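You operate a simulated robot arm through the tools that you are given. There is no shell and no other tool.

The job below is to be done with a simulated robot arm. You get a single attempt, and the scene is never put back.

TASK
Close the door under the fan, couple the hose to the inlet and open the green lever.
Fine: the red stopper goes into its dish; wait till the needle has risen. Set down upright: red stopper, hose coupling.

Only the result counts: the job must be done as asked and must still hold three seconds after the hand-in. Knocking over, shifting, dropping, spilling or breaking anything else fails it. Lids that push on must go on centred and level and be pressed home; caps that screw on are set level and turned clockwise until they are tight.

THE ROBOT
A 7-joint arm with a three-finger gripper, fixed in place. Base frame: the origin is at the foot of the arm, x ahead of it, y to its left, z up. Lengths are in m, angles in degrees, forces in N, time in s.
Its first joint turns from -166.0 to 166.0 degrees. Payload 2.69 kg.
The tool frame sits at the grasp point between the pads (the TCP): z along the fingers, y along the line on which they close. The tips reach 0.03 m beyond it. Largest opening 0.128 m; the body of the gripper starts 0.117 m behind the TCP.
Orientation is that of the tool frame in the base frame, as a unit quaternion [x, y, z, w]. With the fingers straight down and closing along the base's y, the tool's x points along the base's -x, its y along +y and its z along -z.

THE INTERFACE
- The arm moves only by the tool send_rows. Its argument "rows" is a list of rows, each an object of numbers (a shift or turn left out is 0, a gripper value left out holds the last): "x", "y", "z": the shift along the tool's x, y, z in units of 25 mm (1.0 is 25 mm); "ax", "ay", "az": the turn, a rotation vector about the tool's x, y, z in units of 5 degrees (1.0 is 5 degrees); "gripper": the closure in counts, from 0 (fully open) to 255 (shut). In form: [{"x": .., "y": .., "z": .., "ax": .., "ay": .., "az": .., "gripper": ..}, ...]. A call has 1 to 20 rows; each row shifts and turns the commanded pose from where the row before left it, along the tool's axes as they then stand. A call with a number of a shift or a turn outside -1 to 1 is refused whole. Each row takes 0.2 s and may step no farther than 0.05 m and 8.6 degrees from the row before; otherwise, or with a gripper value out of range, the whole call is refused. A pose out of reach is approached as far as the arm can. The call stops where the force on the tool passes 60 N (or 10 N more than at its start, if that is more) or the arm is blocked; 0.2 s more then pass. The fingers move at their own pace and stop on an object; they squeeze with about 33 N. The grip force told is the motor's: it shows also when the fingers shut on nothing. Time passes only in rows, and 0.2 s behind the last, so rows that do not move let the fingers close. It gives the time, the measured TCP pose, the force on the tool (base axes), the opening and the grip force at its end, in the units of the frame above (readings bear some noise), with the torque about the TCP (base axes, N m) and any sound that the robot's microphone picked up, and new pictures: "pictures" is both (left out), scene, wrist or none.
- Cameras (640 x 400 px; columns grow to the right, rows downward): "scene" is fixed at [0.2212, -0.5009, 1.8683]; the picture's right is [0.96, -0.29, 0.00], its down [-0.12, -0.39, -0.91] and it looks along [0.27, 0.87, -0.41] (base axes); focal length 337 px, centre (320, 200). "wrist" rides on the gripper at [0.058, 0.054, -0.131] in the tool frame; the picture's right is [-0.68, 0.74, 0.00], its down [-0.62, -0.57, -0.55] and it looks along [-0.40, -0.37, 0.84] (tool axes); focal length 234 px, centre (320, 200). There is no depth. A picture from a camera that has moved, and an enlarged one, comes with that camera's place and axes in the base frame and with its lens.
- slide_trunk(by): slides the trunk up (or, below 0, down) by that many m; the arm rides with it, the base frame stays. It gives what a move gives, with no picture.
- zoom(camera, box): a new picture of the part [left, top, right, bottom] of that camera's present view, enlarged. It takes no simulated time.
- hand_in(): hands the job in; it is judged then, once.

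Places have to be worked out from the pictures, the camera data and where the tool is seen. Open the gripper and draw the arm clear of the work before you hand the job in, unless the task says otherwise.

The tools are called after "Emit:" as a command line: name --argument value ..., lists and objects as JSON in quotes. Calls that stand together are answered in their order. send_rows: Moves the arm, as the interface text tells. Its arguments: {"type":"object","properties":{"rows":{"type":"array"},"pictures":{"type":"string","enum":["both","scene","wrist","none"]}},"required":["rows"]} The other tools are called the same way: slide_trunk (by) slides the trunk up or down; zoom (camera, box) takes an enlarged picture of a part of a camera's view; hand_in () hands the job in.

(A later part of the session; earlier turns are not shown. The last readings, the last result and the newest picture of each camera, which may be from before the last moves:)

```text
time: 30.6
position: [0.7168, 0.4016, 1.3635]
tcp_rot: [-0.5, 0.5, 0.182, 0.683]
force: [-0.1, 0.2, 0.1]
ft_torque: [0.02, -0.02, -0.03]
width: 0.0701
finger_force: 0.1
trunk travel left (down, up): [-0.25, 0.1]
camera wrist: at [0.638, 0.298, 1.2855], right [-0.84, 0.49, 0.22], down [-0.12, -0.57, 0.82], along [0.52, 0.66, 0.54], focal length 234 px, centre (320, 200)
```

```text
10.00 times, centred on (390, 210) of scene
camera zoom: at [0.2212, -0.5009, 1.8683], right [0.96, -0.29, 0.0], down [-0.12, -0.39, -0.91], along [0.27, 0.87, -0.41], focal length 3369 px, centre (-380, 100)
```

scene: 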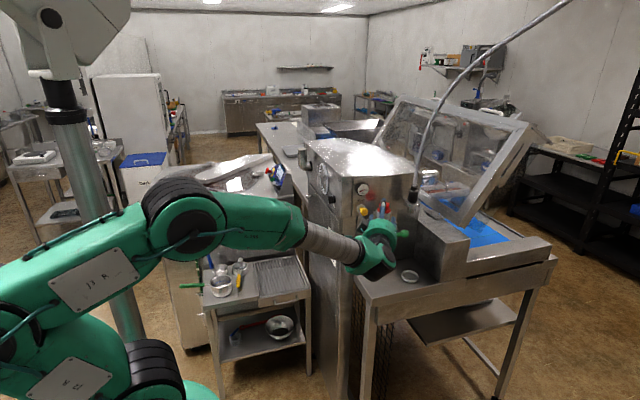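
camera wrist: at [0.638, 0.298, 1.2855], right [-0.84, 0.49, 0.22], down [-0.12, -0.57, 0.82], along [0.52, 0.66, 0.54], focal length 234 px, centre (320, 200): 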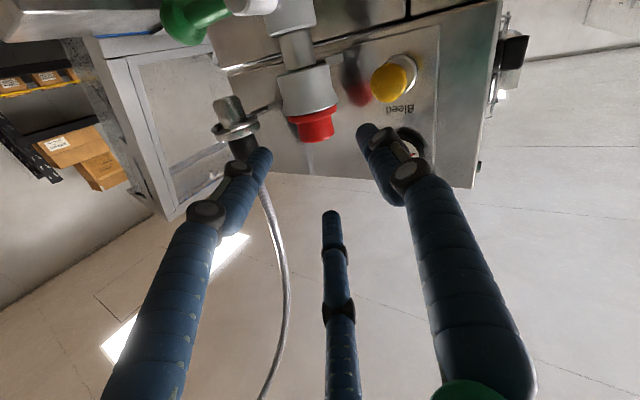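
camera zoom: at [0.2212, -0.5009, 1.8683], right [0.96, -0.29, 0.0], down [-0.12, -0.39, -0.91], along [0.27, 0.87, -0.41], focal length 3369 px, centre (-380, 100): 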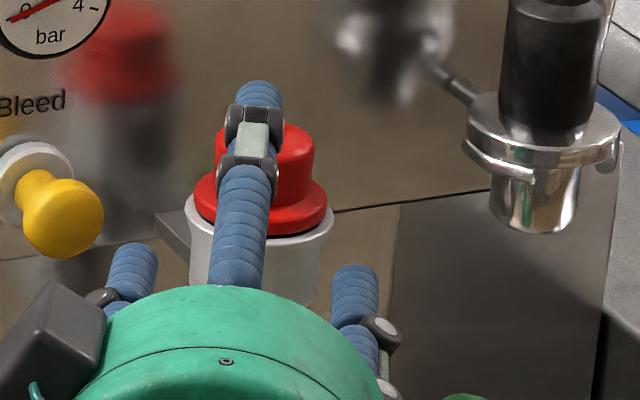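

Now one jaw is up and the other two straddle the knob's sides. The image puts the knob within about 2 mm of the tool axis, so I'll advance horizontally in two steps.

Emit:
send_rows --rows '[{"x": -0.02, "y": 0.035, "z": 0.5}, {"x": -0.02, "y": 0.035, "z": 0.5}, {"z": 0.5}, {"z": 0.5}, {"z": 0.4}]' --pictures "wrist"

Emit:
zoom --camera "wrist" --box '[240, 60, 400, 220]'

```text
time: 31.8
position: [0.7454, 0.456, 1.365]
tcp_rot: [-0.5, 0.5, 0.182, 0.683]
force: [0.2, -0.6, -0.3]
ft_torque: [-0.03, 0.0, 0.0]
width: 0.0705
finger_force: 0.0
trunk travel left (down, up): [-0.25, 0.1]
camera wrist: at [0.6663, 0.3513, 1.2859], right [-0.84, 0.49, 0.22], down [-0.12, -0.57, 0.82], along [0.52, 0.66, 0.54], focal length 234 px, centre (320, 200)
```

wrist: 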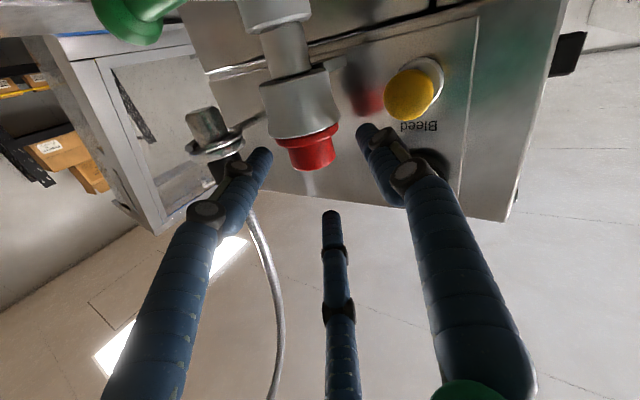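

```text
2.50 times, centred on (320, 140) of wrist
camera zoom: at [0.6663, 0.3513, 1.2859], right [-0.84, 0.49, 0.22], down [-0.12, -0.57, 0.82], along [0.52, 0.66, 0.54], focal length 585 px, centre (320, 350)
```

zoom: 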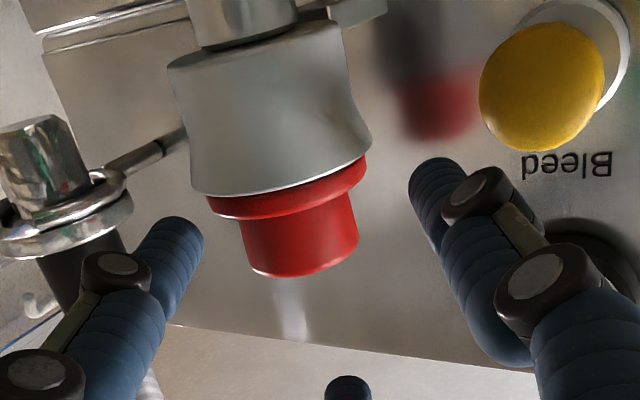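

Using the wrist view, the knob sits about 4 mm to the −l side and about 3.5–4 cm ahead. I'll correct sideways, then advance the last 3 cm.

Emit:
send_rows --rows '[{"x": 0.074, "y": -0.128}, {"z": 0.3}, {"z": 0.3}, {"z": 0.3}, {"z": 0.26}]' --pictures "wrist"

Emit:
zoom --camera "wrist" --box '[240, 60, 400, 220]'

Emit:
zoom --camera "scene" --box '[365, 190, 415, 230]'

```text
time: 33.0
position: [0.7635, 0.4798, 1.3641]
tcp_rot: [-0.5, 0.501, 0.182, 0.683]
force: [0.1, 0.2, 1.0]
ft_torque: [-0.03, 0.01, -0.02]
width: 0.0702
finger_force: 0.0
trunk travel left (down, up): [-0.25, 0.1]
camera wrist: at [0.6838, 0.375, 1.2849], right [-0.84, 0.49, 0.22], down [-0.12, -0.57, 0.82], along [0.52, 0.66, 0.53], focal length 234 px, centre (320, 200)
```

wrist: 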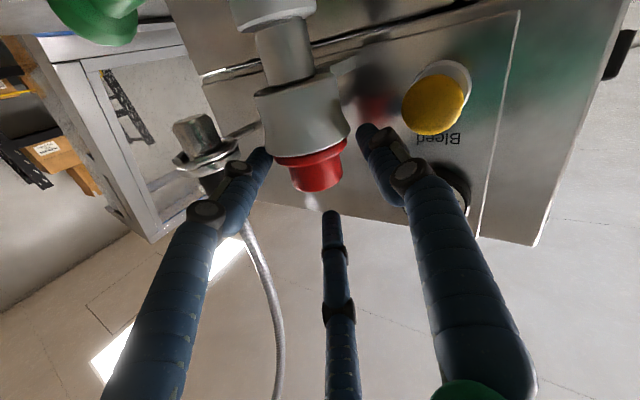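

```text
2.50 times, centred on (320, 140) of wrist
camera zoom: at [0.6838, 0.375, 1.2849], right [-0.84, 0.49, 0.22], down [-0.12, -0.57, 0.82], along [0.52, 0.66, 0.53], focal length 585 px, centre (320, 350)
```

zoom: 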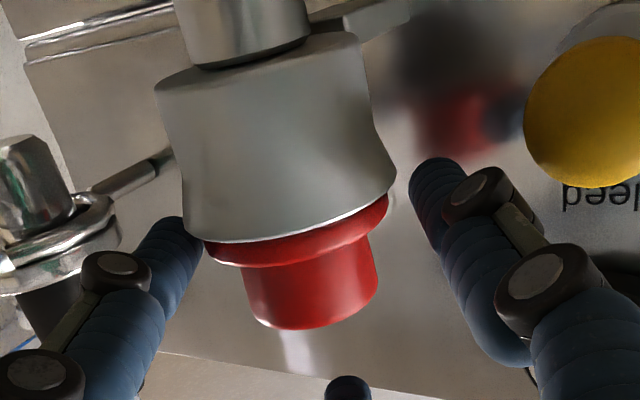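

```text
10.00 times, centred on (390, 210) of scene
camera zoom: at [0.2212, -0.5009, 1.8683], right [0.96, -0.29, 0.0], down [-0.12, -0.39, -0.91], along [0.27, 0.87, -0.41], focal length 3369 px, centre (-380, 100)
```

zoom: 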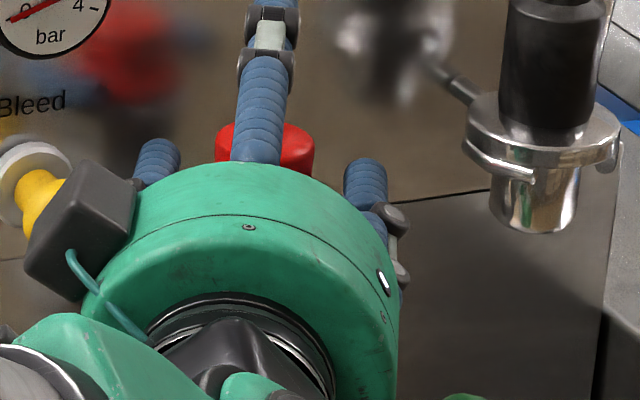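

The knob is centred between the two lower jaws, about 9 mm ahead of the TCP. Closing the gripper now.

Emit:
send_rows --rows '[{"gripper": 160}, {"gripper": 200}, {"gripper": 255}, {}, {}]' --pictures "wrist"

Emit:
zoom --camera "wrist" --box '[240, 60, 400, 220]'

Emit:
zoom --camera "scene" --box '[365, 190, 415, 230]'

```text
time: 34.2
position: [0.7633, 0.4793, 1.3637]
tcp_rot: [-0.5, 0.5, 0.183, 0.683]
force: [-0.3, 0.1, 0.4]
ft_torque: [0.0, -0.02, 0.0]
width: 0.0382
finger_force: 32.7
trunk travel left (down, up): [-0.25, 0.1]
camera wrist: at [0.6839, 0.3749, 1.2853], right [-0.84, 0.49, 0.22], down [-0.12, -0.57, 0.82], along [0.52, 0.66, 0.54], focal length 234 px, centre (320, 200)
```

wrist: 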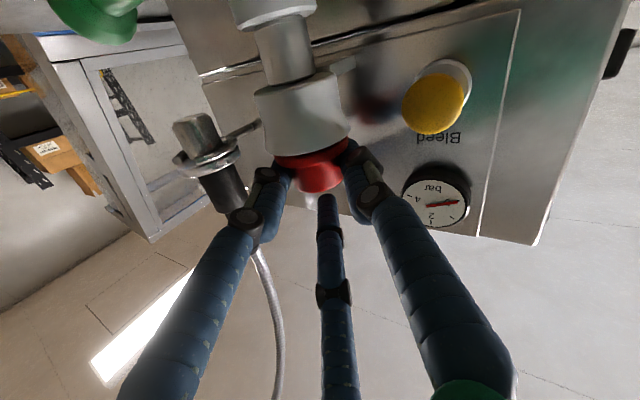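

```text
2.50 times, centred on (320, 140) of wrist
camera zoom: at [0.6839, 0.3749, 1.2853], right [-0.84, 0.49, 0.22], down [-0.12, -0.57, 0.82], along [0.52, 0.66, 0.54], focal length 585 px, centre (320, 350)
```

zoom: 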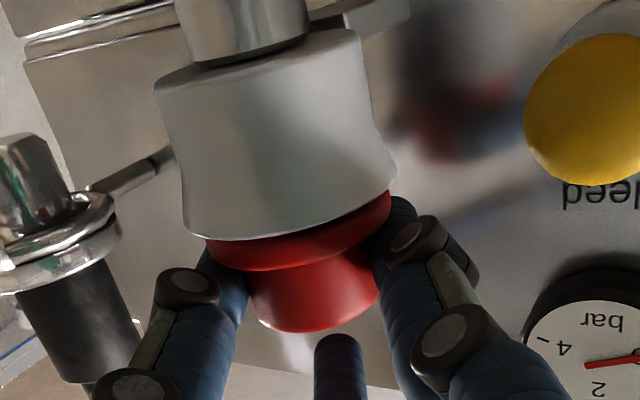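

```text
10.00 times, centred on (390, 210) of scene
camera zoom: at [0.2212, -0.5009, 1.8683], right [0.96, -0.29, 0.0], down [-0.12, -0.39, -0.91], along [0.27, 0.87, -0.41], focal length 3369 px, centre (-380, 100)
```

zoom: 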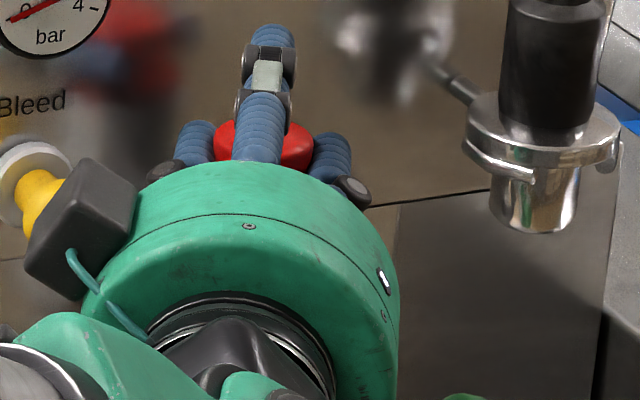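

The knob is gripped (width 38 mm, 33 N). I'll lift slowly and watch the force.

Emit:
send_rows --rows '[{"x": -0.173, "y": -0.1}, {"x": -0.173, "y": -0.1}, {"x": -0.173, "y": -0.1}, {"x": -0.173, "y": -0.1}, {"x": -0.173, "y": -0.1}]' --pictures "wrist"

Emit:
zoom --camera "wrist" --box '[240, 60, 400, 220]'

```text
time: 35.4
position: [0.7644, 0.4785, 1.3893]
tcp_rot: [-0.5, 0.5, 0.182, 0.683]
force: [0.1, 0.0, -0.5]
ft_torque: [0.01, -0.01, -0.01]
width: 0.0383
finger_force: 32.9
trunk travel left (down, up): [-0.25, 0.1]
camera wrist: at [0.6838, 0.3743, 1.3102], right [-0.84, 0.49, 0.22], down [-0.12, -0.57, 0.82], along [0.52, 0.66, 0.54], focal length 234 px, centre (320, 200)
```

wrist: 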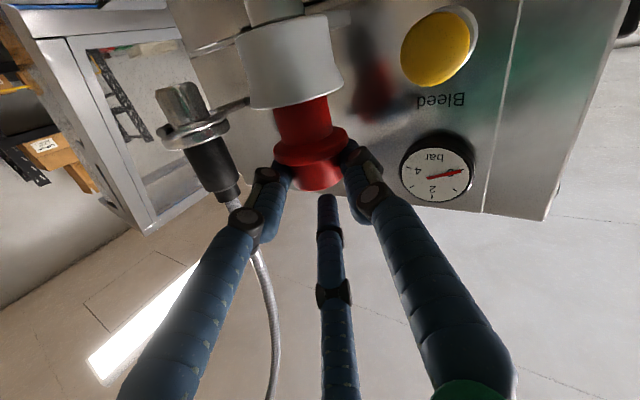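

```text
2.50 times, centred on (320, 140) of wrist
camera zoom: at [0.6838, 0.3743, 1.3102], right [-0.84, 0.49, 0.22], down [-0.12, -0.57, 0.82], along [0.52, 0.66, 0.54], focal length 585 px, centre (320, 350)
```

zoom: 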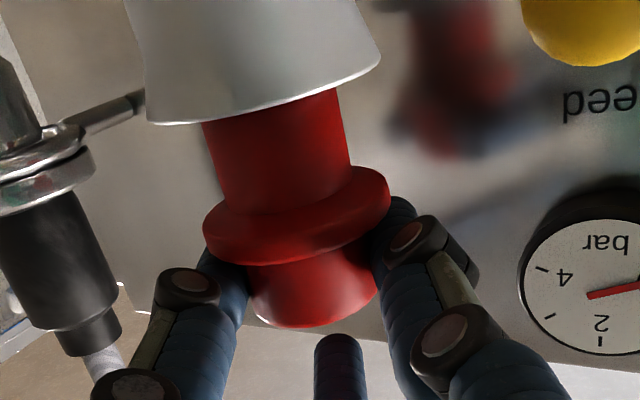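

The stopper comes out easily and upright. I'll lift another 4 cm to clear the plug.

Emit:
send_rows --rows '[{"x": -0.346, "y": -0.2}, {"x": -0.346, "y": -0.2}, {"x": -0.346, "y": -0.2}, {"x": -0.346, "y": -0.2}]'

Emit:
zoom --camera "wrist" --box '[240, 60, 400, 220]'

Emit:
zoom --camera "scene" --box '[355, 170, 435, 240]'

```text
time: 36.4
position: [0.7634, 0.4797, 1.4284]
tcp_rot: [-0.499, 0.501, 0.182, 0.684]
force: [-0.1, 0.2, -1.7]
ft_torque: [-0.03, -0.01, -0.02]
width: 0.038
finger_force: 33.1
trunk travel left (down, up): [-0.25, 0.1]
camera wrist: at [0.684, 0.3747, 1.3498], right [-0.84, 0.49, 0.22], down [-0.12, -0.57, 0.82], along [0.52, 0.66, 0.54], focal length 234 px, centre (320, 200)
```

scene: 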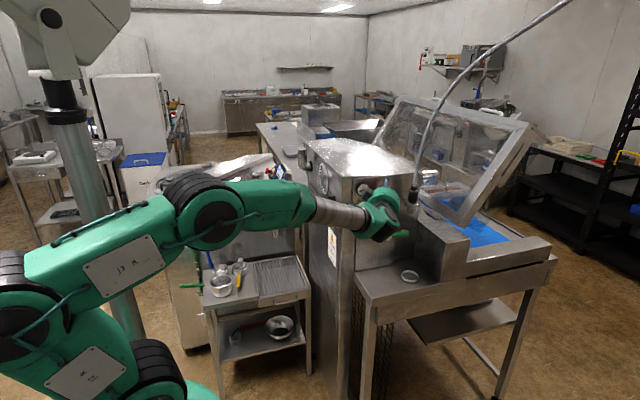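
wrist: 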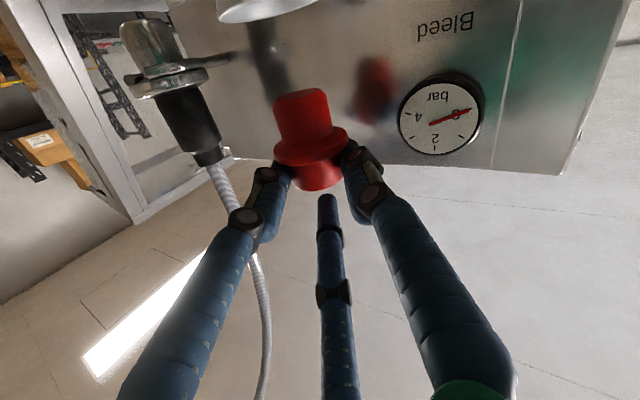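

```text
2.50 times, centred on (320, 140) of wrist
camera zoom: at [0.684, 0.3747, 1.3498], right [-0.84, 0.49, 0.22], down [-0.12, -0.57, 0.82], along [0.52, 0.66, 0.54], focal length 585 px, centre (320, 350)
```

zoom: 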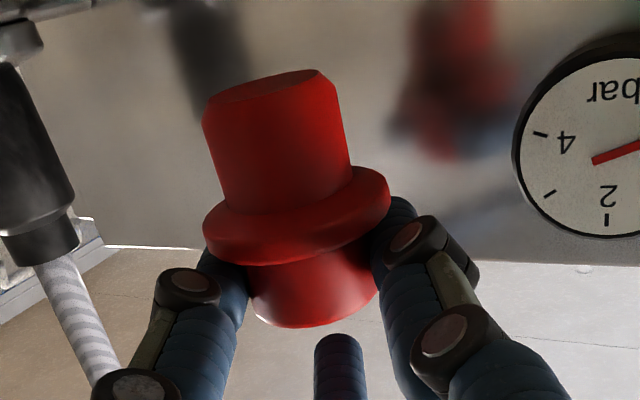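

```text
5.71 times, centred on (395, 205) of scene
camera zoom: at [0.2212, -0.5009, 1.8683], right [0.96, -0.29, 0.0], down [-0.12, -0.39, -0.91], along [0.27, 0.87, -0.41], focal length 1925 px, centre (-109, 171)
```

zoom: 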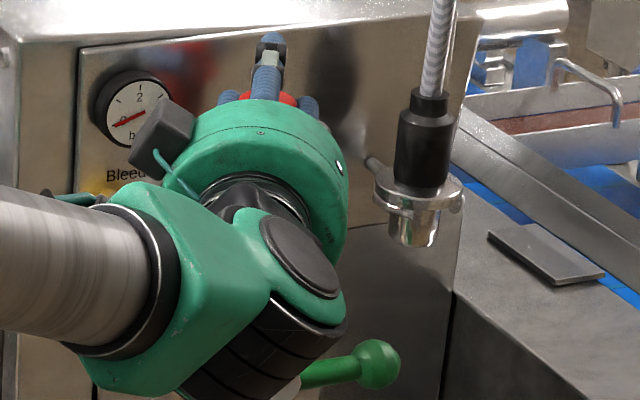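

The stopper is free and hangs upright, with its bottom about 58 mm below the TCP. I'll retreat along the tool axis, then go down in front of the shelf toward the dish, whose centre I take as about (0.899, 0.466).

Emit:
send_rows --rows '[{"z": -0.6}, {"z": -0.9}, {"z": -0.9}, {"z": -0.9}, {"z": -0.9}, {"z": -0.8}]' --pictures "none"

Emit:
send_rows --rows '[{"x": 0.845, "y": 0.127, "z": 0.104}, {"x": 0.845, "y": 0.127, "z": 0.104}, {"x": 0.845, "y": 0.127, "z": 0.104}, {"x": 0.845, "y": 0.127, "z": 0.104}, {"x": 0.845, "y": 0.127, "z": 0.104}, {"x": 0.845, "y": 0.127, "z": 0.104}, {"x": 0.845, "y": 0.127, "z": 0.104}, {"x": 0.845, "y": 0.127, "z": 0.104}]'

```text
time: 37.8
position: [0.7008, 0.3703, 1.4283]
tcp_rot: [-0.5, 0.5, 0.183, 0.683]
force: [0.0, 0.1, -0.5]
ft_torque: [0.03, 0.02, -0.03]
width: 0.0382
finger_force: 33.2
trunk travel left (down, up): [-0.25, 0.1]
```

```text
time: 39.6
position: [0.7651, 0.3577, 1.2692]
tcp_rot: [-0.499, 0.501, 0.182, 0.683]
force: [0.7, -0.3, 0.1]
ft_torque: [0.01, 0.04, 0.0]
width: 0.0379
finger_force: 33.0
trunk travel left (down, up): [-0.25, 0.1]
camera wrist: at [0.6851, 0.2529, 1.1913], right [-0.84, 0.49, 0.22], down [-0.12, -0.57, 0.82], along [0.52, 0.66, 0.54], focal length 234 px, centre (320, 200)
```

scene: 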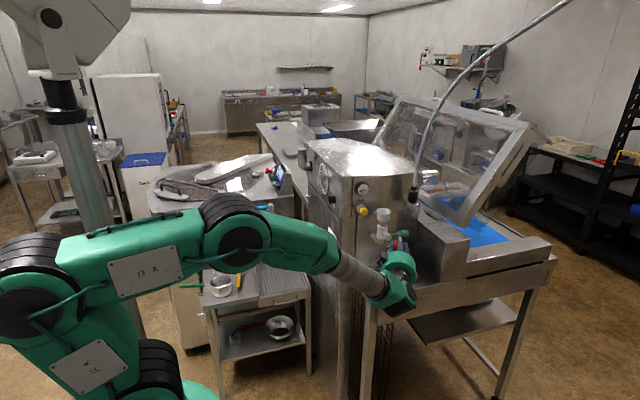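
wrist: 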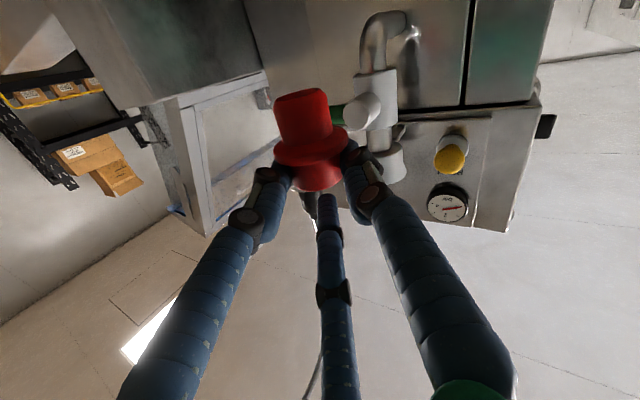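

Motion is fine and the stopper stays upright in the grip. Continuing down to the stand-off before the dish.

Emit:
send_rows --rows '[{"x": 0.845, "y": 0.127, "z": 0.104}, {"x": 0.845, "y": 0.127, "z": 0.104}, {"x": 0.845, "y": 0.127, "z": 0.104}, {"x": 0.845, "y": 0.127, "z": 0.104}, {"x": 0.845, "y": 0.127, "z": 0.104}, {"x": 0.845, "y": 0.127, "z": 0.104}, {"x": 0.845, "y": 0.127, "z": 0.104}, {"x": 0.845, "y": 0.127, "z": 0.104}]'

Emit:
zoom --camera "scene" --box '[370, 220, 450, 300]'

```text
time: 41.4
position: [0.8476, 0.3403, 1.1238]
tcp_rot: [-0.501, 0.501, 0.186, 0.681]
force: [0.4, 0.5, 0.7]
ft_torque: [-0.02, -0.01, 0.0]
width: 0.038
finger_force: 32.8
out of reach, approached as far as the arm can: row 4, 5, 6, 8
trunk travel left (down, up): [-0.25, 0.1]
camera wrist: at [0.7685, 0.2363, 1.0455], right [-0.85, 0.48, 0.22], down [-0.11, -0.57, 0.82], along [0.52, 0.67, 0.53], focal length 234 px, centre (320, 200)
```

scene: 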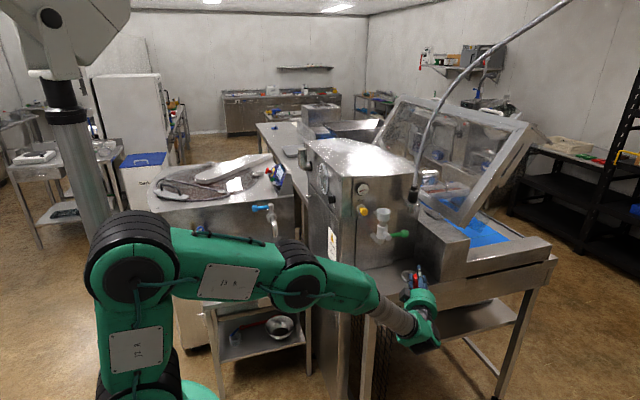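
wrist: 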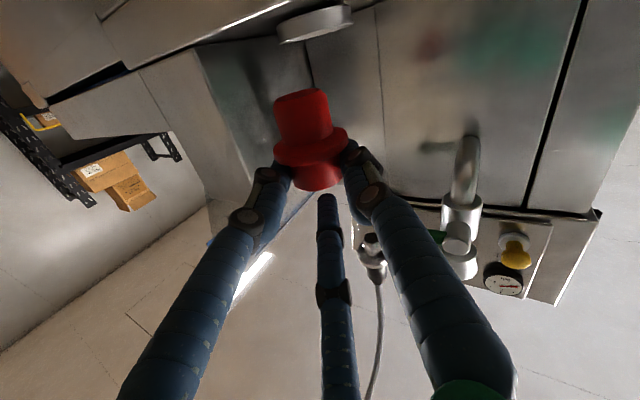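

```text
5.00 times, centred on (410, 260) of scene
camera zoom: at [0.2212, -0.5009, 1.8683], right [0.96, -0.29, 0.0], down [-0.12, -0.39, -0.91], along [0.27, 0.87, -0.41], focal length 1684 px, centre (-130, -100)
```

zoom: 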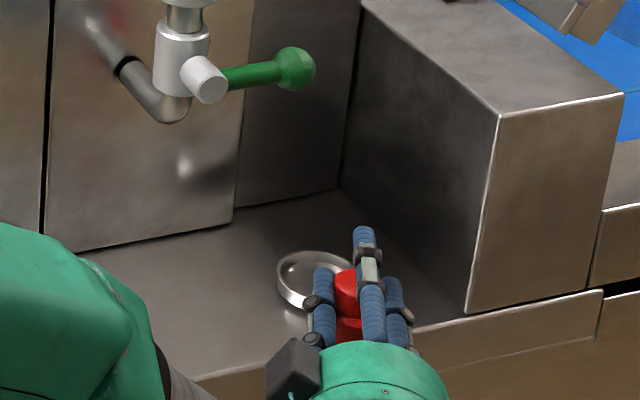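

The arm neared a limit here (out of reach at low z) and shifted its posture. I'll raise 10 cm, slide the trunk down so the arm works in a comfortable range, and check the pose.

Emit:
send_rows --rows '[{"x": -0.866, "y": -0.5}, {"x": -0.866, "y": -0.5}, {"x": -0.866, "y": -0.5}, {"x": -0.866, "y": -0.5}]' --pictures "scene"

```text
time: 42.4
position: [0.8464, 0.3395, 1.2208]
tcp_rot: [-0.5, 0.5, 0.182, 0.683]
force: [-0.3, 0.0, -0.5]
ft_torque: [0.05, 0.01, 0.02]
width: 0.0381
finger_force: 33.3
trunk travel left (down, up): [-0.25, 0.1]
```

scene: 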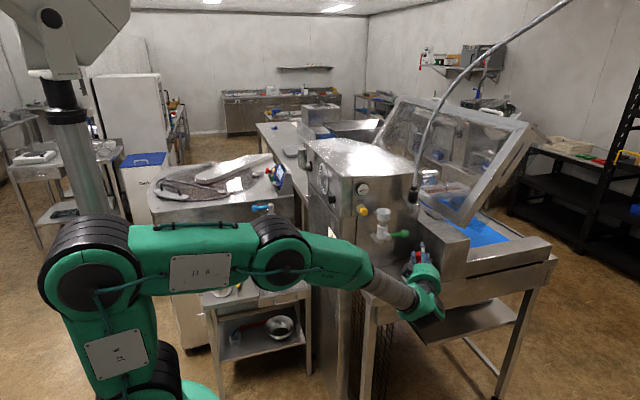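

The pose is restored at (0.846, 0.340, 1.221). I'll slide the trunk down 0.12 m, which brings the hand to about z 1.10, still in front of the shelf edge.

Emit:
slide_trunk --by -0.12

Emit:
zoom --camera "scene" --box '[360, 200, 460, 300]'

Emit:
zoom --camera "wrist" --box '[200, 0, 440, 200]'

```text
time: 43.9
position: [0.8462, 0.3383, 1.1019]
tcp_rot: [-0.499, 0.501, 0.182, 0.684]
force: [-0.3, 0.7, -0.4]
ft_torque: [-0.03, 0.0, 0.01]
width: 0.0378
finger_force: 32.2
trunk travel left (down, up): [-0.13, 0.22]
```

```text
4.00 times, centred on (410, 250) of scene
camera zoom: at [0.2212, -0.5009, 1.8683], right [0.96, -0.29, 0.0], down [-0.12, -0.39, -0.91], along [0.27, 0.87, -0.41], focal length 1348 px, centre (-40, 0)
```

zoom: 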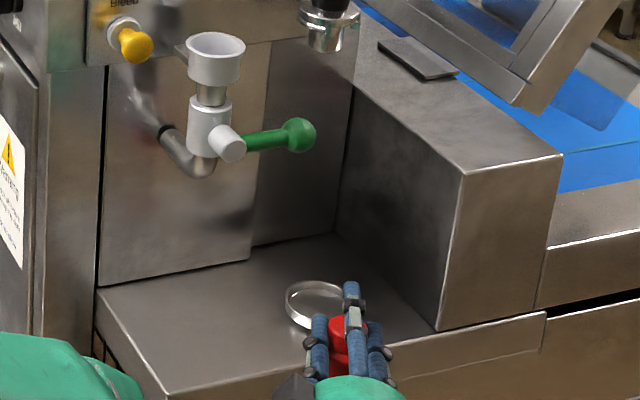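

```text
2.00 times, centred on (320, 100) of wrist
camera zoom: at [0.7669, 0.2357, 1.0236], right [-0.84, 0.49, 0.22], down [-0.12, -0.57, 0.82], along [0.52, 0.66, 0.54], focal length 468 px, centre (320, 400)
```

zoom: 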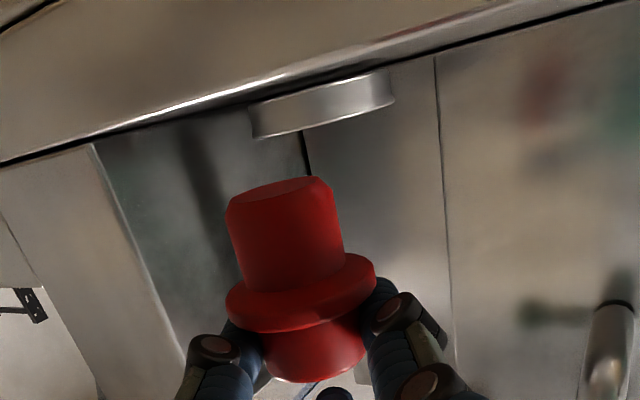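

The wrist view shows the dish ahead, about 17 mm to the +l side and 13 cm forward, which matches my estimate. I'll raise 18 mm for rim clearance and move forward part way.

Emit:
send_rows --rows '[{"x": -0.6235, "y": -0.36}, {"x": -0.043, "y": 0.075, "z": 0.64}, {"x": -0.043, "y": 0.075, "z": 0.64}, {"x": -0.043, "y": 0.075, "z": 0.64}, {"x": -0.043, "y": 0.075, "z": 0.64}, {"x": -0.043, "y": 0.075, "z": 0.64}]'

Emit:
zoom --camera "scene" --box '[370, 220, 450, 300]'

Emit:
zoom --camera "wrist" --box '[200, 0, 440, 200]'

```text
time: 45.3
position: [0.8768, 0.4139, 1.1193]
tcp_rot: [-0.5, 0.501, 0.182, 0.683]
force: [-1.0, 0.4, -0.8]
ft_torque: [0.0, 0.01, 0.0]
width: 0.0383
finger_force: 33.0
trunk travel left (down, up): [-0.13, 0.22]
camera wrist: at [0.7968, 0.3096, 1.0408], right [-0.84, 0.49, 0.22], down [-0.12, -0.57, 0.82], along [0.52, 0.66, 0.53], focal length 234 px, centre (320, 200)
```

scene: 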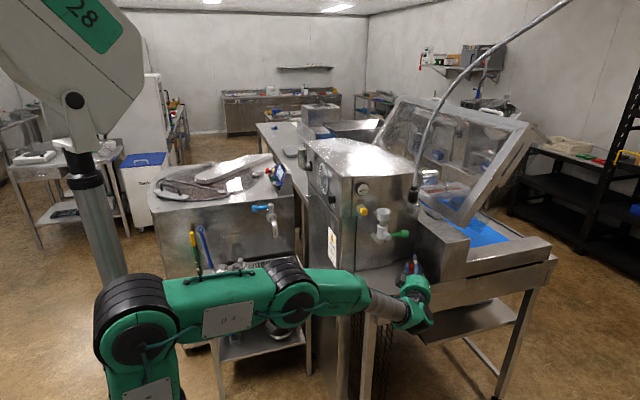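
wrist: 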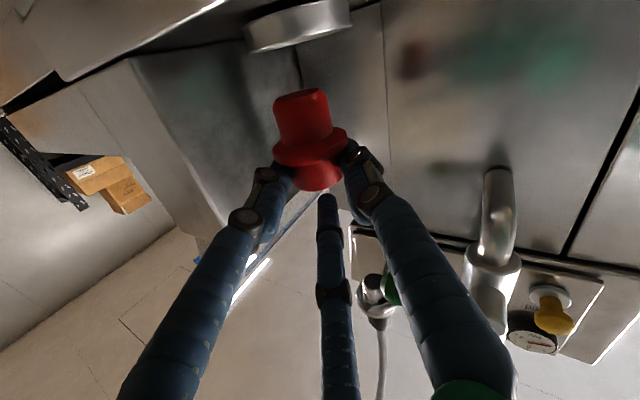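

```text
5.00 times, centred on (410, 260) of scene
camera zoom: at [0.2212, -0.5009, 1.8683], right [0.96, -0.29, 0.0], down [-0.12, -0.39, -0.91], along [0.27, 0.87, -0.41], focal length 1684 px, centre (-130, -100)
```

zoom: 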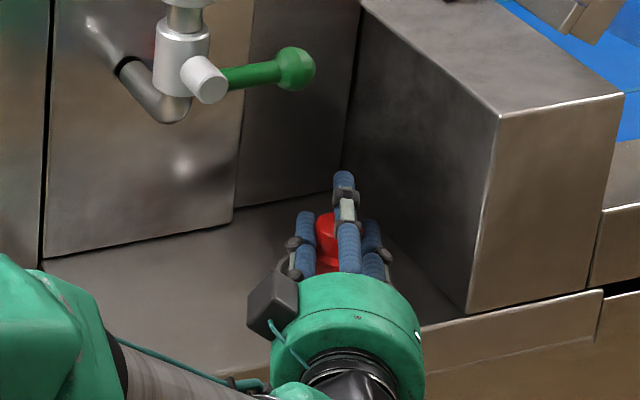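

```text
2.00 times, centred on (320, 100) of wrist
camera zoom: at [0.7968, 0.3096, 1.0408], right [-0.84, 0.49, 0.22], down [-0.12, -0.57, 0.82], along [0.52, 0.66, 0.53], focal length 468 px, centre (320, 400)
```

zoom: 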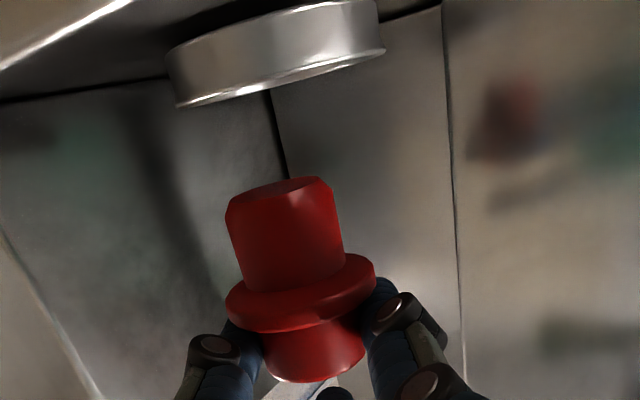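

The dish needs about 47 mm more forward and 5 mm sideways, with the stopper bottom about 2 cm above the rim. Moving over the dish centre.

Emit:
send_rows --rows '[{"x": -0.032, "y": 0.055, "z": 0.629}, {"x": -0.032, "y": 0.055, "z": 0.629}, {"x": -0.032, "y": 0.055, "z": 0.629}]'

Emit:
zoom --camera "scene" --box '[380, 225, 440, 285]'

Emit:
zoom --camera "wrist" --box '[200, 0, 440, 200]'

```text
time: 46.1
position: [0.8981, 0.458, 1.1173]
tcp_rot: [-0.5, 0.501, 0.183, 0.682]
force: [-0.1, 0.3, -0.3]
ft_torque: [-0.02, -0.01, -0.01]
width: 0.0382
finger_force: 32.8
trunk travel left (down, up): [-0.13, 0.22]
camera wrist: at [0.8178, 0.3538, 1.0393], right [-0.84, 0.49, 0.22], down [-0.12, -0.57, 0.82], along [0.52, 0.66, 0.53], focal length 234 px, centre (320, 200)
```

scene: 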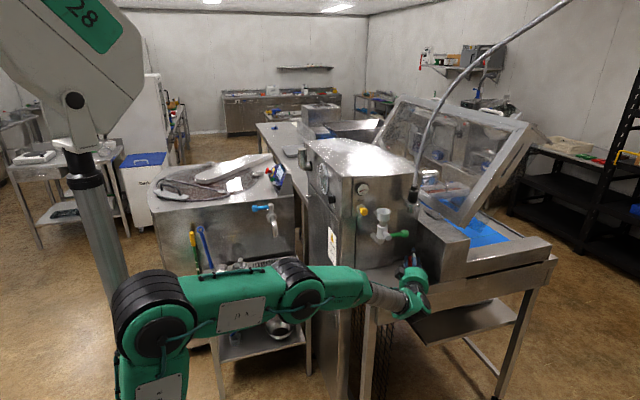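
wrist: 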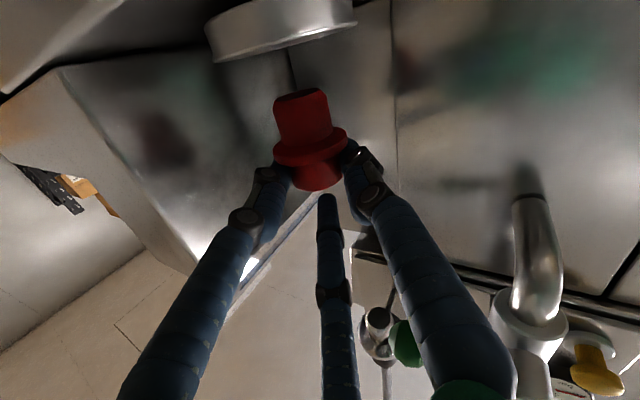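

```text
6.67 times, centred on (410, 255) of scene
camera zoom: at [0.2212, -0.5009, 1.8683], right [0.96, -0.29, 0.0], down [-0.12, -0.39, -0.91], along [0.27, 0.87, -0.41], focal length 2246 px, centre (-280, -167)
```

zoom: 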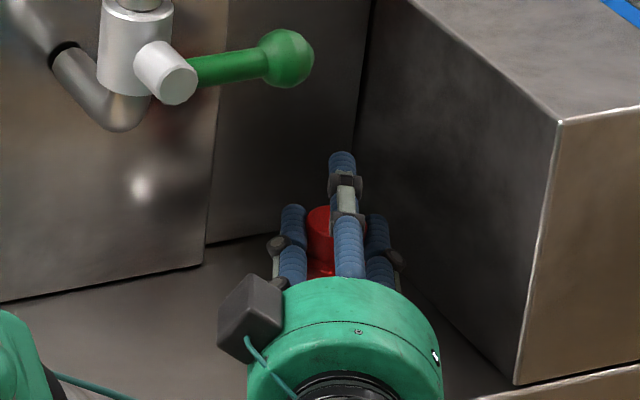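

```text
2.00 times, centred on (320, 100) of wrist
camera zoom: at [0.8178, 0.3538, 1.0393], right [-0.84, 0.49, 0.22], down [-0.12, -0.57, 0.82], along [0.52, 0.66, 0.53], focal length 468 px, centre (320, 400)
```

zoom: 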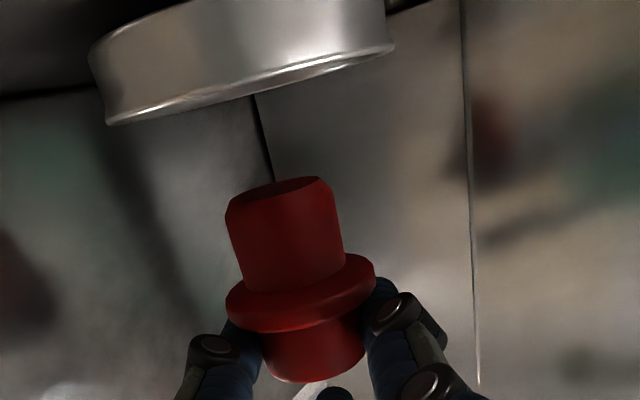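

The dish rim is at about z 1.034, and its centre lines up laterally with the stopper. I'll lower 32 mm first, then feel for contact in small steps.

Emit:
send_rows --rows '[{"x": 0.277, "y": 0.16}, {"x": 0.277, "y": 0.16}, {"x": 0.277, "y": 0.16}, {"x": 0.277, "y": 0.16}]'

Emit:
zoom --camera "wrist" --box '[200, 0, 440, 200]'

```text
time: 47.1
position: [0.8963, 0.459, 1.0874]
tcp_rot: [-0.5, 0.5, 0.183, 0.683]
force: [0.4, 0.2, 0.3]
ft_torque: [0.0, 0.01, -0.01]
width: 0.0383
finger_force: 33.4
trunk travel left (down, up): [-0.13, 0.22]
camera wrist: at [0.8169, 0.3538, 1.0095], right [-0.84, 0.49, 0.22], down [-0.12, -0.57, 0.82], along [0.52, 0.66, 0.54], focal length 234 px, centre (320, 200)
```

scene: 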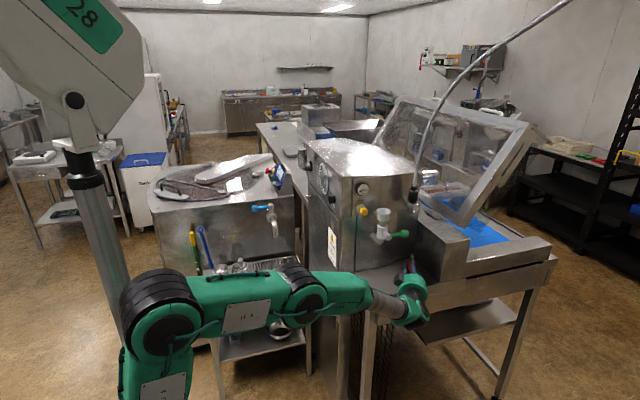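
wrist: 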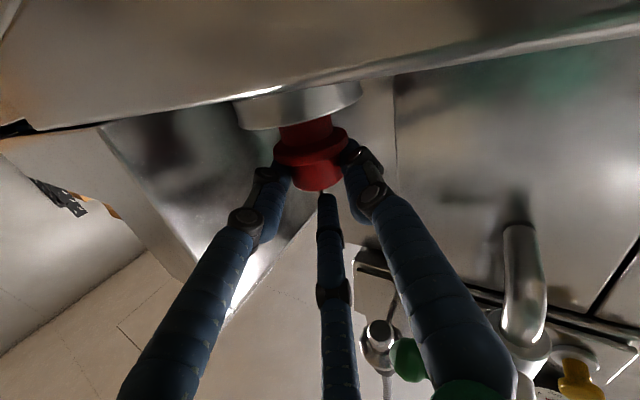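

```text
2.00 times, centred on (320, 100) of wrist
camera zoom: at [0.8169, 0.3538, 1.0095], right [-0.84, 0.49, 0.22], down [-0.12, -0.57, 0.82], along [0.52, 0.66, 0.54], focal length 468 px, centre (320, 400)
```

zoom: 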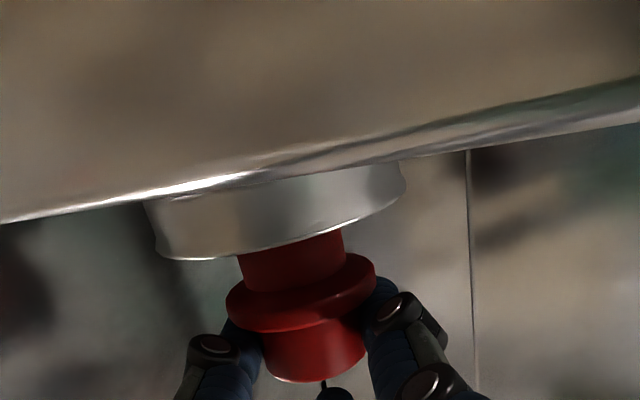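

The plug is inside the dish rim and centred. I'll lower in 2.5 mm steps until it touches the dish floor.

Emit:
send_rows --rows '[{"x": 0.0866, "y": 0.05}, {"x": 0.0866, "y": 0.05}, {"x": 0.0866, "y": 0.05}]' --pictures "none"

Emit:
send_rows --rows '[{"x": 0.0693, "y": 0.04}, {}]' --pictures "none"

```text
time: 47.9
position: [0.8972, 0.4583, 1.0854]
tcp_rot: [-0.499, 0.498, 0.182, 0.685]
force: [-4.7, 1.2, 22.6]
ft_torque: [0.27, 0.13, 0.05]
width: 0.0383
finger_force: 32.4
trunk travel left (down, up): [-0.13, 0.22]
```

```text
time: 48.5
position: [0.8979, 0.4576, 1.0859]
tcp_rot: [-0.499, 0.497, 0.182, 0.686]
force: [1.7, 4.9, 41.1]
ft_torque: [0.66, -0.36, -0.08]
width: 0.0381
finger_force: 33.5
trunk travel left (down, up): [-0.13, 0.22]
```

The stopper has touched down: the reaction acts right at the stopper axis with about 40 N pressed. I'll relieve the press before releasing.

Emit:
send_rows --rows '[{"x": -0.104, "y": -0.06}, {"x": -0.069, "y": -0.04}, {}]' --pictures "wrist"

Emit:
zoom --camera "wrist" --box '[200, 0, 440, 200]'

Emit:
zoom --camera "scene" --box '[380, 225, 440, 285]'

```text
time: 49.3
position: [0.8962, 0.4575, 1.0846]
tcp_rot: [-0.499, 0.5, 0.182, 0.684]
force: [5.4, 4.4, 32.5]
ft_torque: [0.6, -0.37, -0.08]
width: 0.0381
finger_force: 33.0
trunk travel left (down, up): [-0.13, 0.22]
camera wrist: at [0.8163, 0.3527, 1.0065], right [-0.84, 0.49, 0.22], down [-0.12, -0.57, 0.82], along [0.52, 0.66, 0.54], focal length 234 px, centre (320, 200)
```

wrist: 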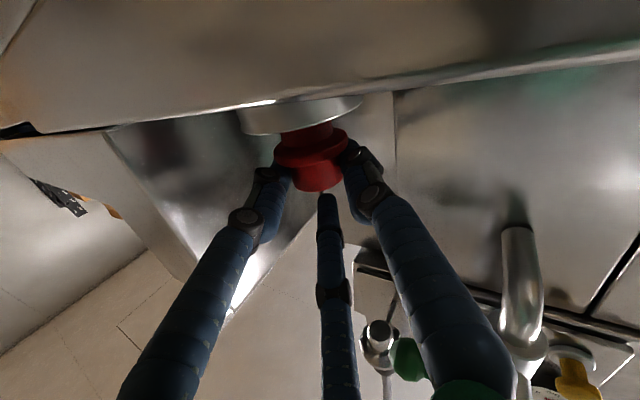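

```text
2.00 times, centred on (320, 100) of wrist
camera zoom: at [0.8163, 0.3527, 1.0065], right [-0.84, 0.49, 0.22], down [-0.12, -0.57, 0.82], along [0.52, 0.66, 0.54], focal length 468 px, centre (320, 400)
```

zoom: 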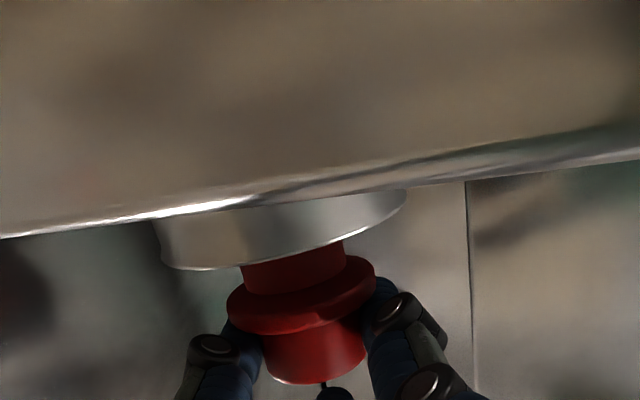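

```text
6.67 times, centred on (410, 255) of scene
camera zoom: at [0.2212, -0.5009, 1.8683], right [0.96, -0.29, 0.0], down [-0.12, -0.39, -0.91], along [0.27, 0.87, -0.41], focal length 2246 px, centre (-280, -167)
```

zoom: 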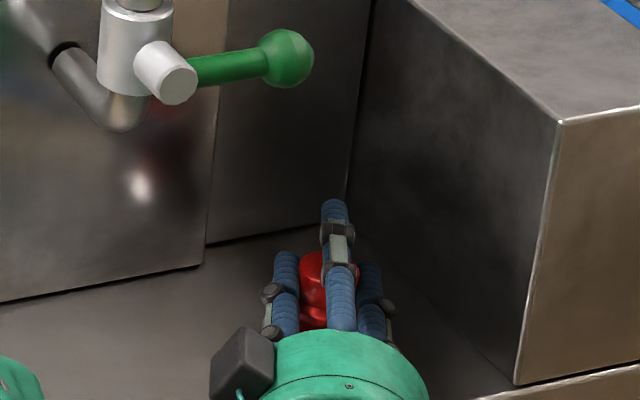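

Emit:
send_rows --rows '[{"x": -0.139, "y": -0.08}, {}, {}]' --pictures "none"

```text
time: 50.1
position: [0.895, 0.4568, 1.0857]
tcp_rot: [-0.501, 0.502, 0.184, 0.681]
force: [-0.8, -2.6, 9.4]
ft_torque: [-0.01, 0.07, 0.0]
width: 0.0381
finger_force: 33.1
trunk travel left (down, up): [-0.13, 0.22]
```

Emit:
send_rows --rows '[{"x": -0.052, "y": -0.03}, {}]' --pictures "wrist"

Emit:
zoom --camera "wrist" --box '[200, 0, 440, 200]'

```text
time: 50.7
position: [0.8961, 0.4576, 1.0873]
tcp_rot: [-0.5, 0.501, 0.183, 0.682]
force: [0.2, -0.5, -1.1]
ft_torque: [0.04, 0.0, 0.02]
width: 0.0383
finger_force: 33.3
trunk travel left (down, up): [-0.13, 0.22]
camera wrist: at [0.8161, 0.3531, 1.0096], right [-0.84, 0.49, 0.22], down [-0.12, -0.57, 0.82], along [0.52, 0.66, 0.53], focal length 234 px, centre (320, 200)
```

wrist: 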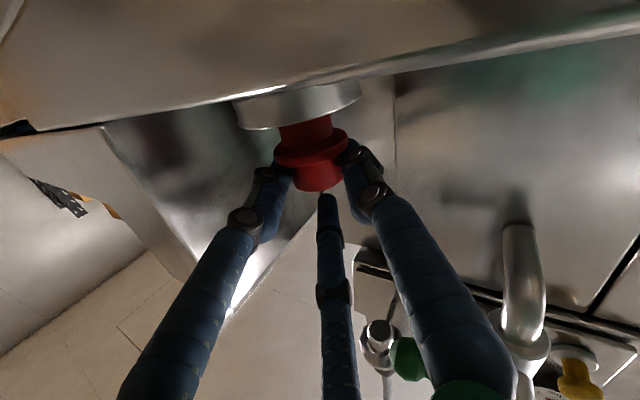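

```text
2.00 times, centred on (320, 100) of wrist
camera zoom: at [0.8161, 0.3531, 1.0096], right [-0.84, 0.49, 0.22], down [-0.12, -0.57, 0.82], along [0.52, 0.66, 0.53], focal length 468 px, centre (320, 400)
```

zoom: 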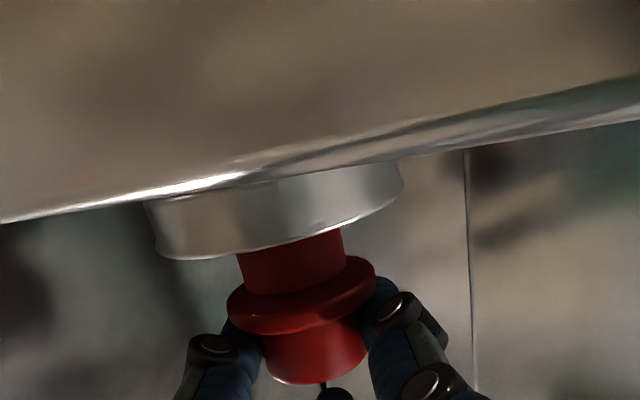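

The contact is unloaded now (about −1 N). I'll open the jaws gradually.

Emit:
send_rows --rows '[{"gripper": 172}, {"gripper": 165}, {"gripper": 155}, {"gripper": 140}, {"gripper": 120}, {"gripper": 110}, {}]' --pictures "both"

Emit:
zoom --camera "wrist" --box '[200, 0, 440, 200]'

Emit:
zoom --camera "scene" --box '[380, 225, 440, 285]'

```text
time: 52.3
position: [0.8957, 0.4575, 1.0887]
tcp_rot: [-0.499, 0.501, 0.182, 0.683]
force: [0.6, -0.2, 0.3]
ft_torque: [0.01, -0.01, 0.02]
width: 0.0731
finger_force: 0.0
trunk travel left (down, up): [-0.13, 0.22]
camera wrist: at [0.8166, 0.3532, 1.0109], right [-0.84, 0.49, 0.22], down [-0.12, -0.57, 0.82], along [0.52, 0.66, 0.54], focal length 234 px, centre (320, 200)
```

scene: 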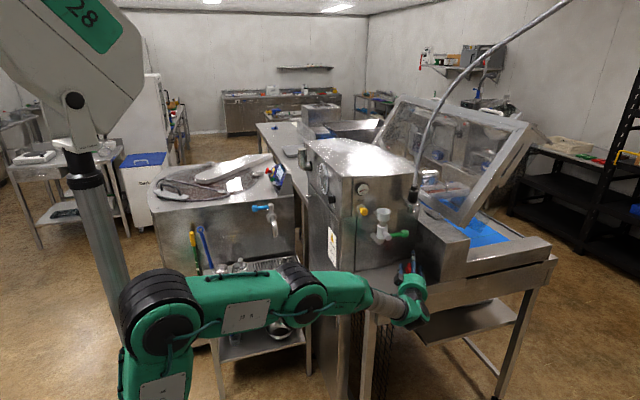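
wrist: 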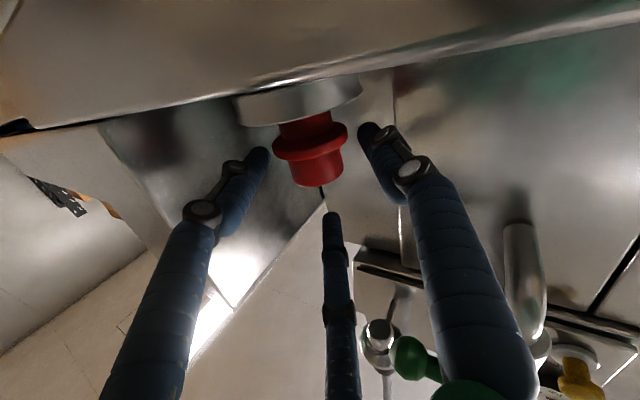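

```text
2.00 times, centred on (320, 100) of wrist
camera zoom: at [0.8166, 0.3532, 1.0109], right [-0.84, 0.49, 0.22], down [-0.12, -0.57, 0.82], along [0.52, 0.66, 0.54], focal length 468 px, centre (320, 400)
```

zoom: 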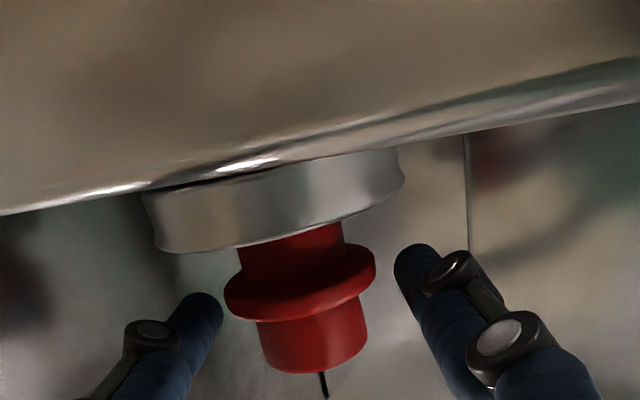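

```text
6.67 times, centred on (410, 255) of scene
camera zoom: at [0.2212, -0.5009, 1.8683], right [0.96, -0.29, 0.0], down [-0.12, -0.39, -0.91], along [0.27, 0.87, -0.41], focal length 2246 px, centre (-280, -167)
```

zoom: 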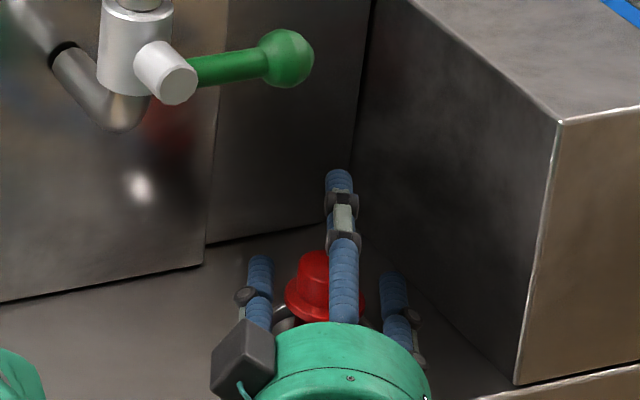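

The stopper stands upright in the dish and the jaws are clear of it. I'll withdraw straight back along the tool axis.

Emit:
send_rows --rows '[{"z": -0.4}, {"z": -0.7}, {"z": -0.9}, {"z": -0.9}, {"z": -0.9}, {"z": -0.9}, {"z": -0.9}]'

Emit:
zoom --camera "scene" --box '[380, 225, 440, 285]'

```text
time: 53.9
position: [0.8264, 0.3376, 1.0895]
tcp_rot: [-0.5, 0.5, 0.182, 0.683]
force: [0.6, -0.3, 0.3]
ft_torque: [-0.02, 0.02, -0.02]
width: 0.0729
finger_force: 0.0
trunk travel left (down, up): [-0.13, 0.22]
camera wrist: at [0.7463, 0.233, 1.0103], right [-0.84, 0.49, 0.22], down [-0.12, -0.57, 0.82], along [0.52, 0.66, 0.54], focal length 234 px, centre (320, 200)
```

scene: 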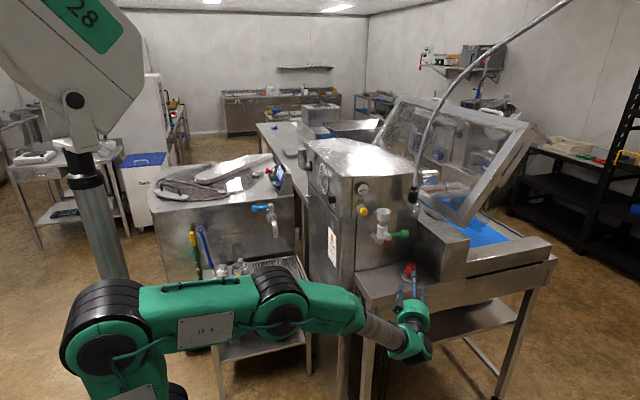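
wrist: 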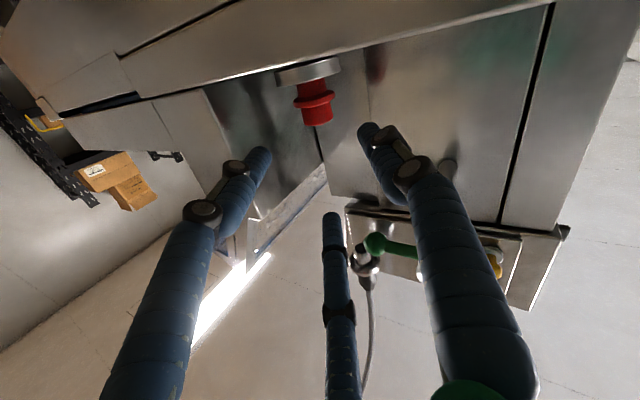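

```text
6.67 times, centred on (410, 255) of scene
camera zoom: at [0.2212, -0.5009, 1.8683], right [0.96, -0.29, 0.0], down [-0.12, -0.39, -0.91], along [0.27, 0.87, -0.41], focal length 2246 px, centre (-280, -167)
```

zoom: 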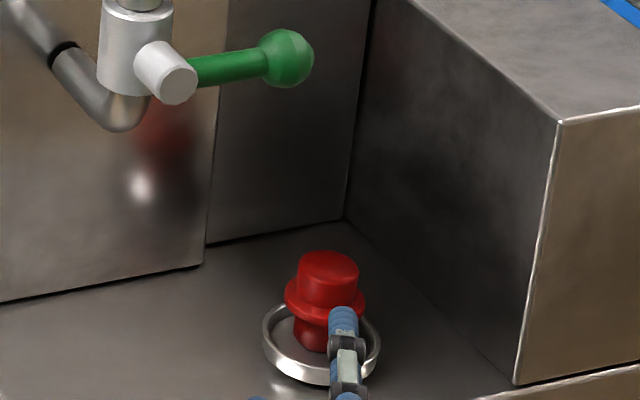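

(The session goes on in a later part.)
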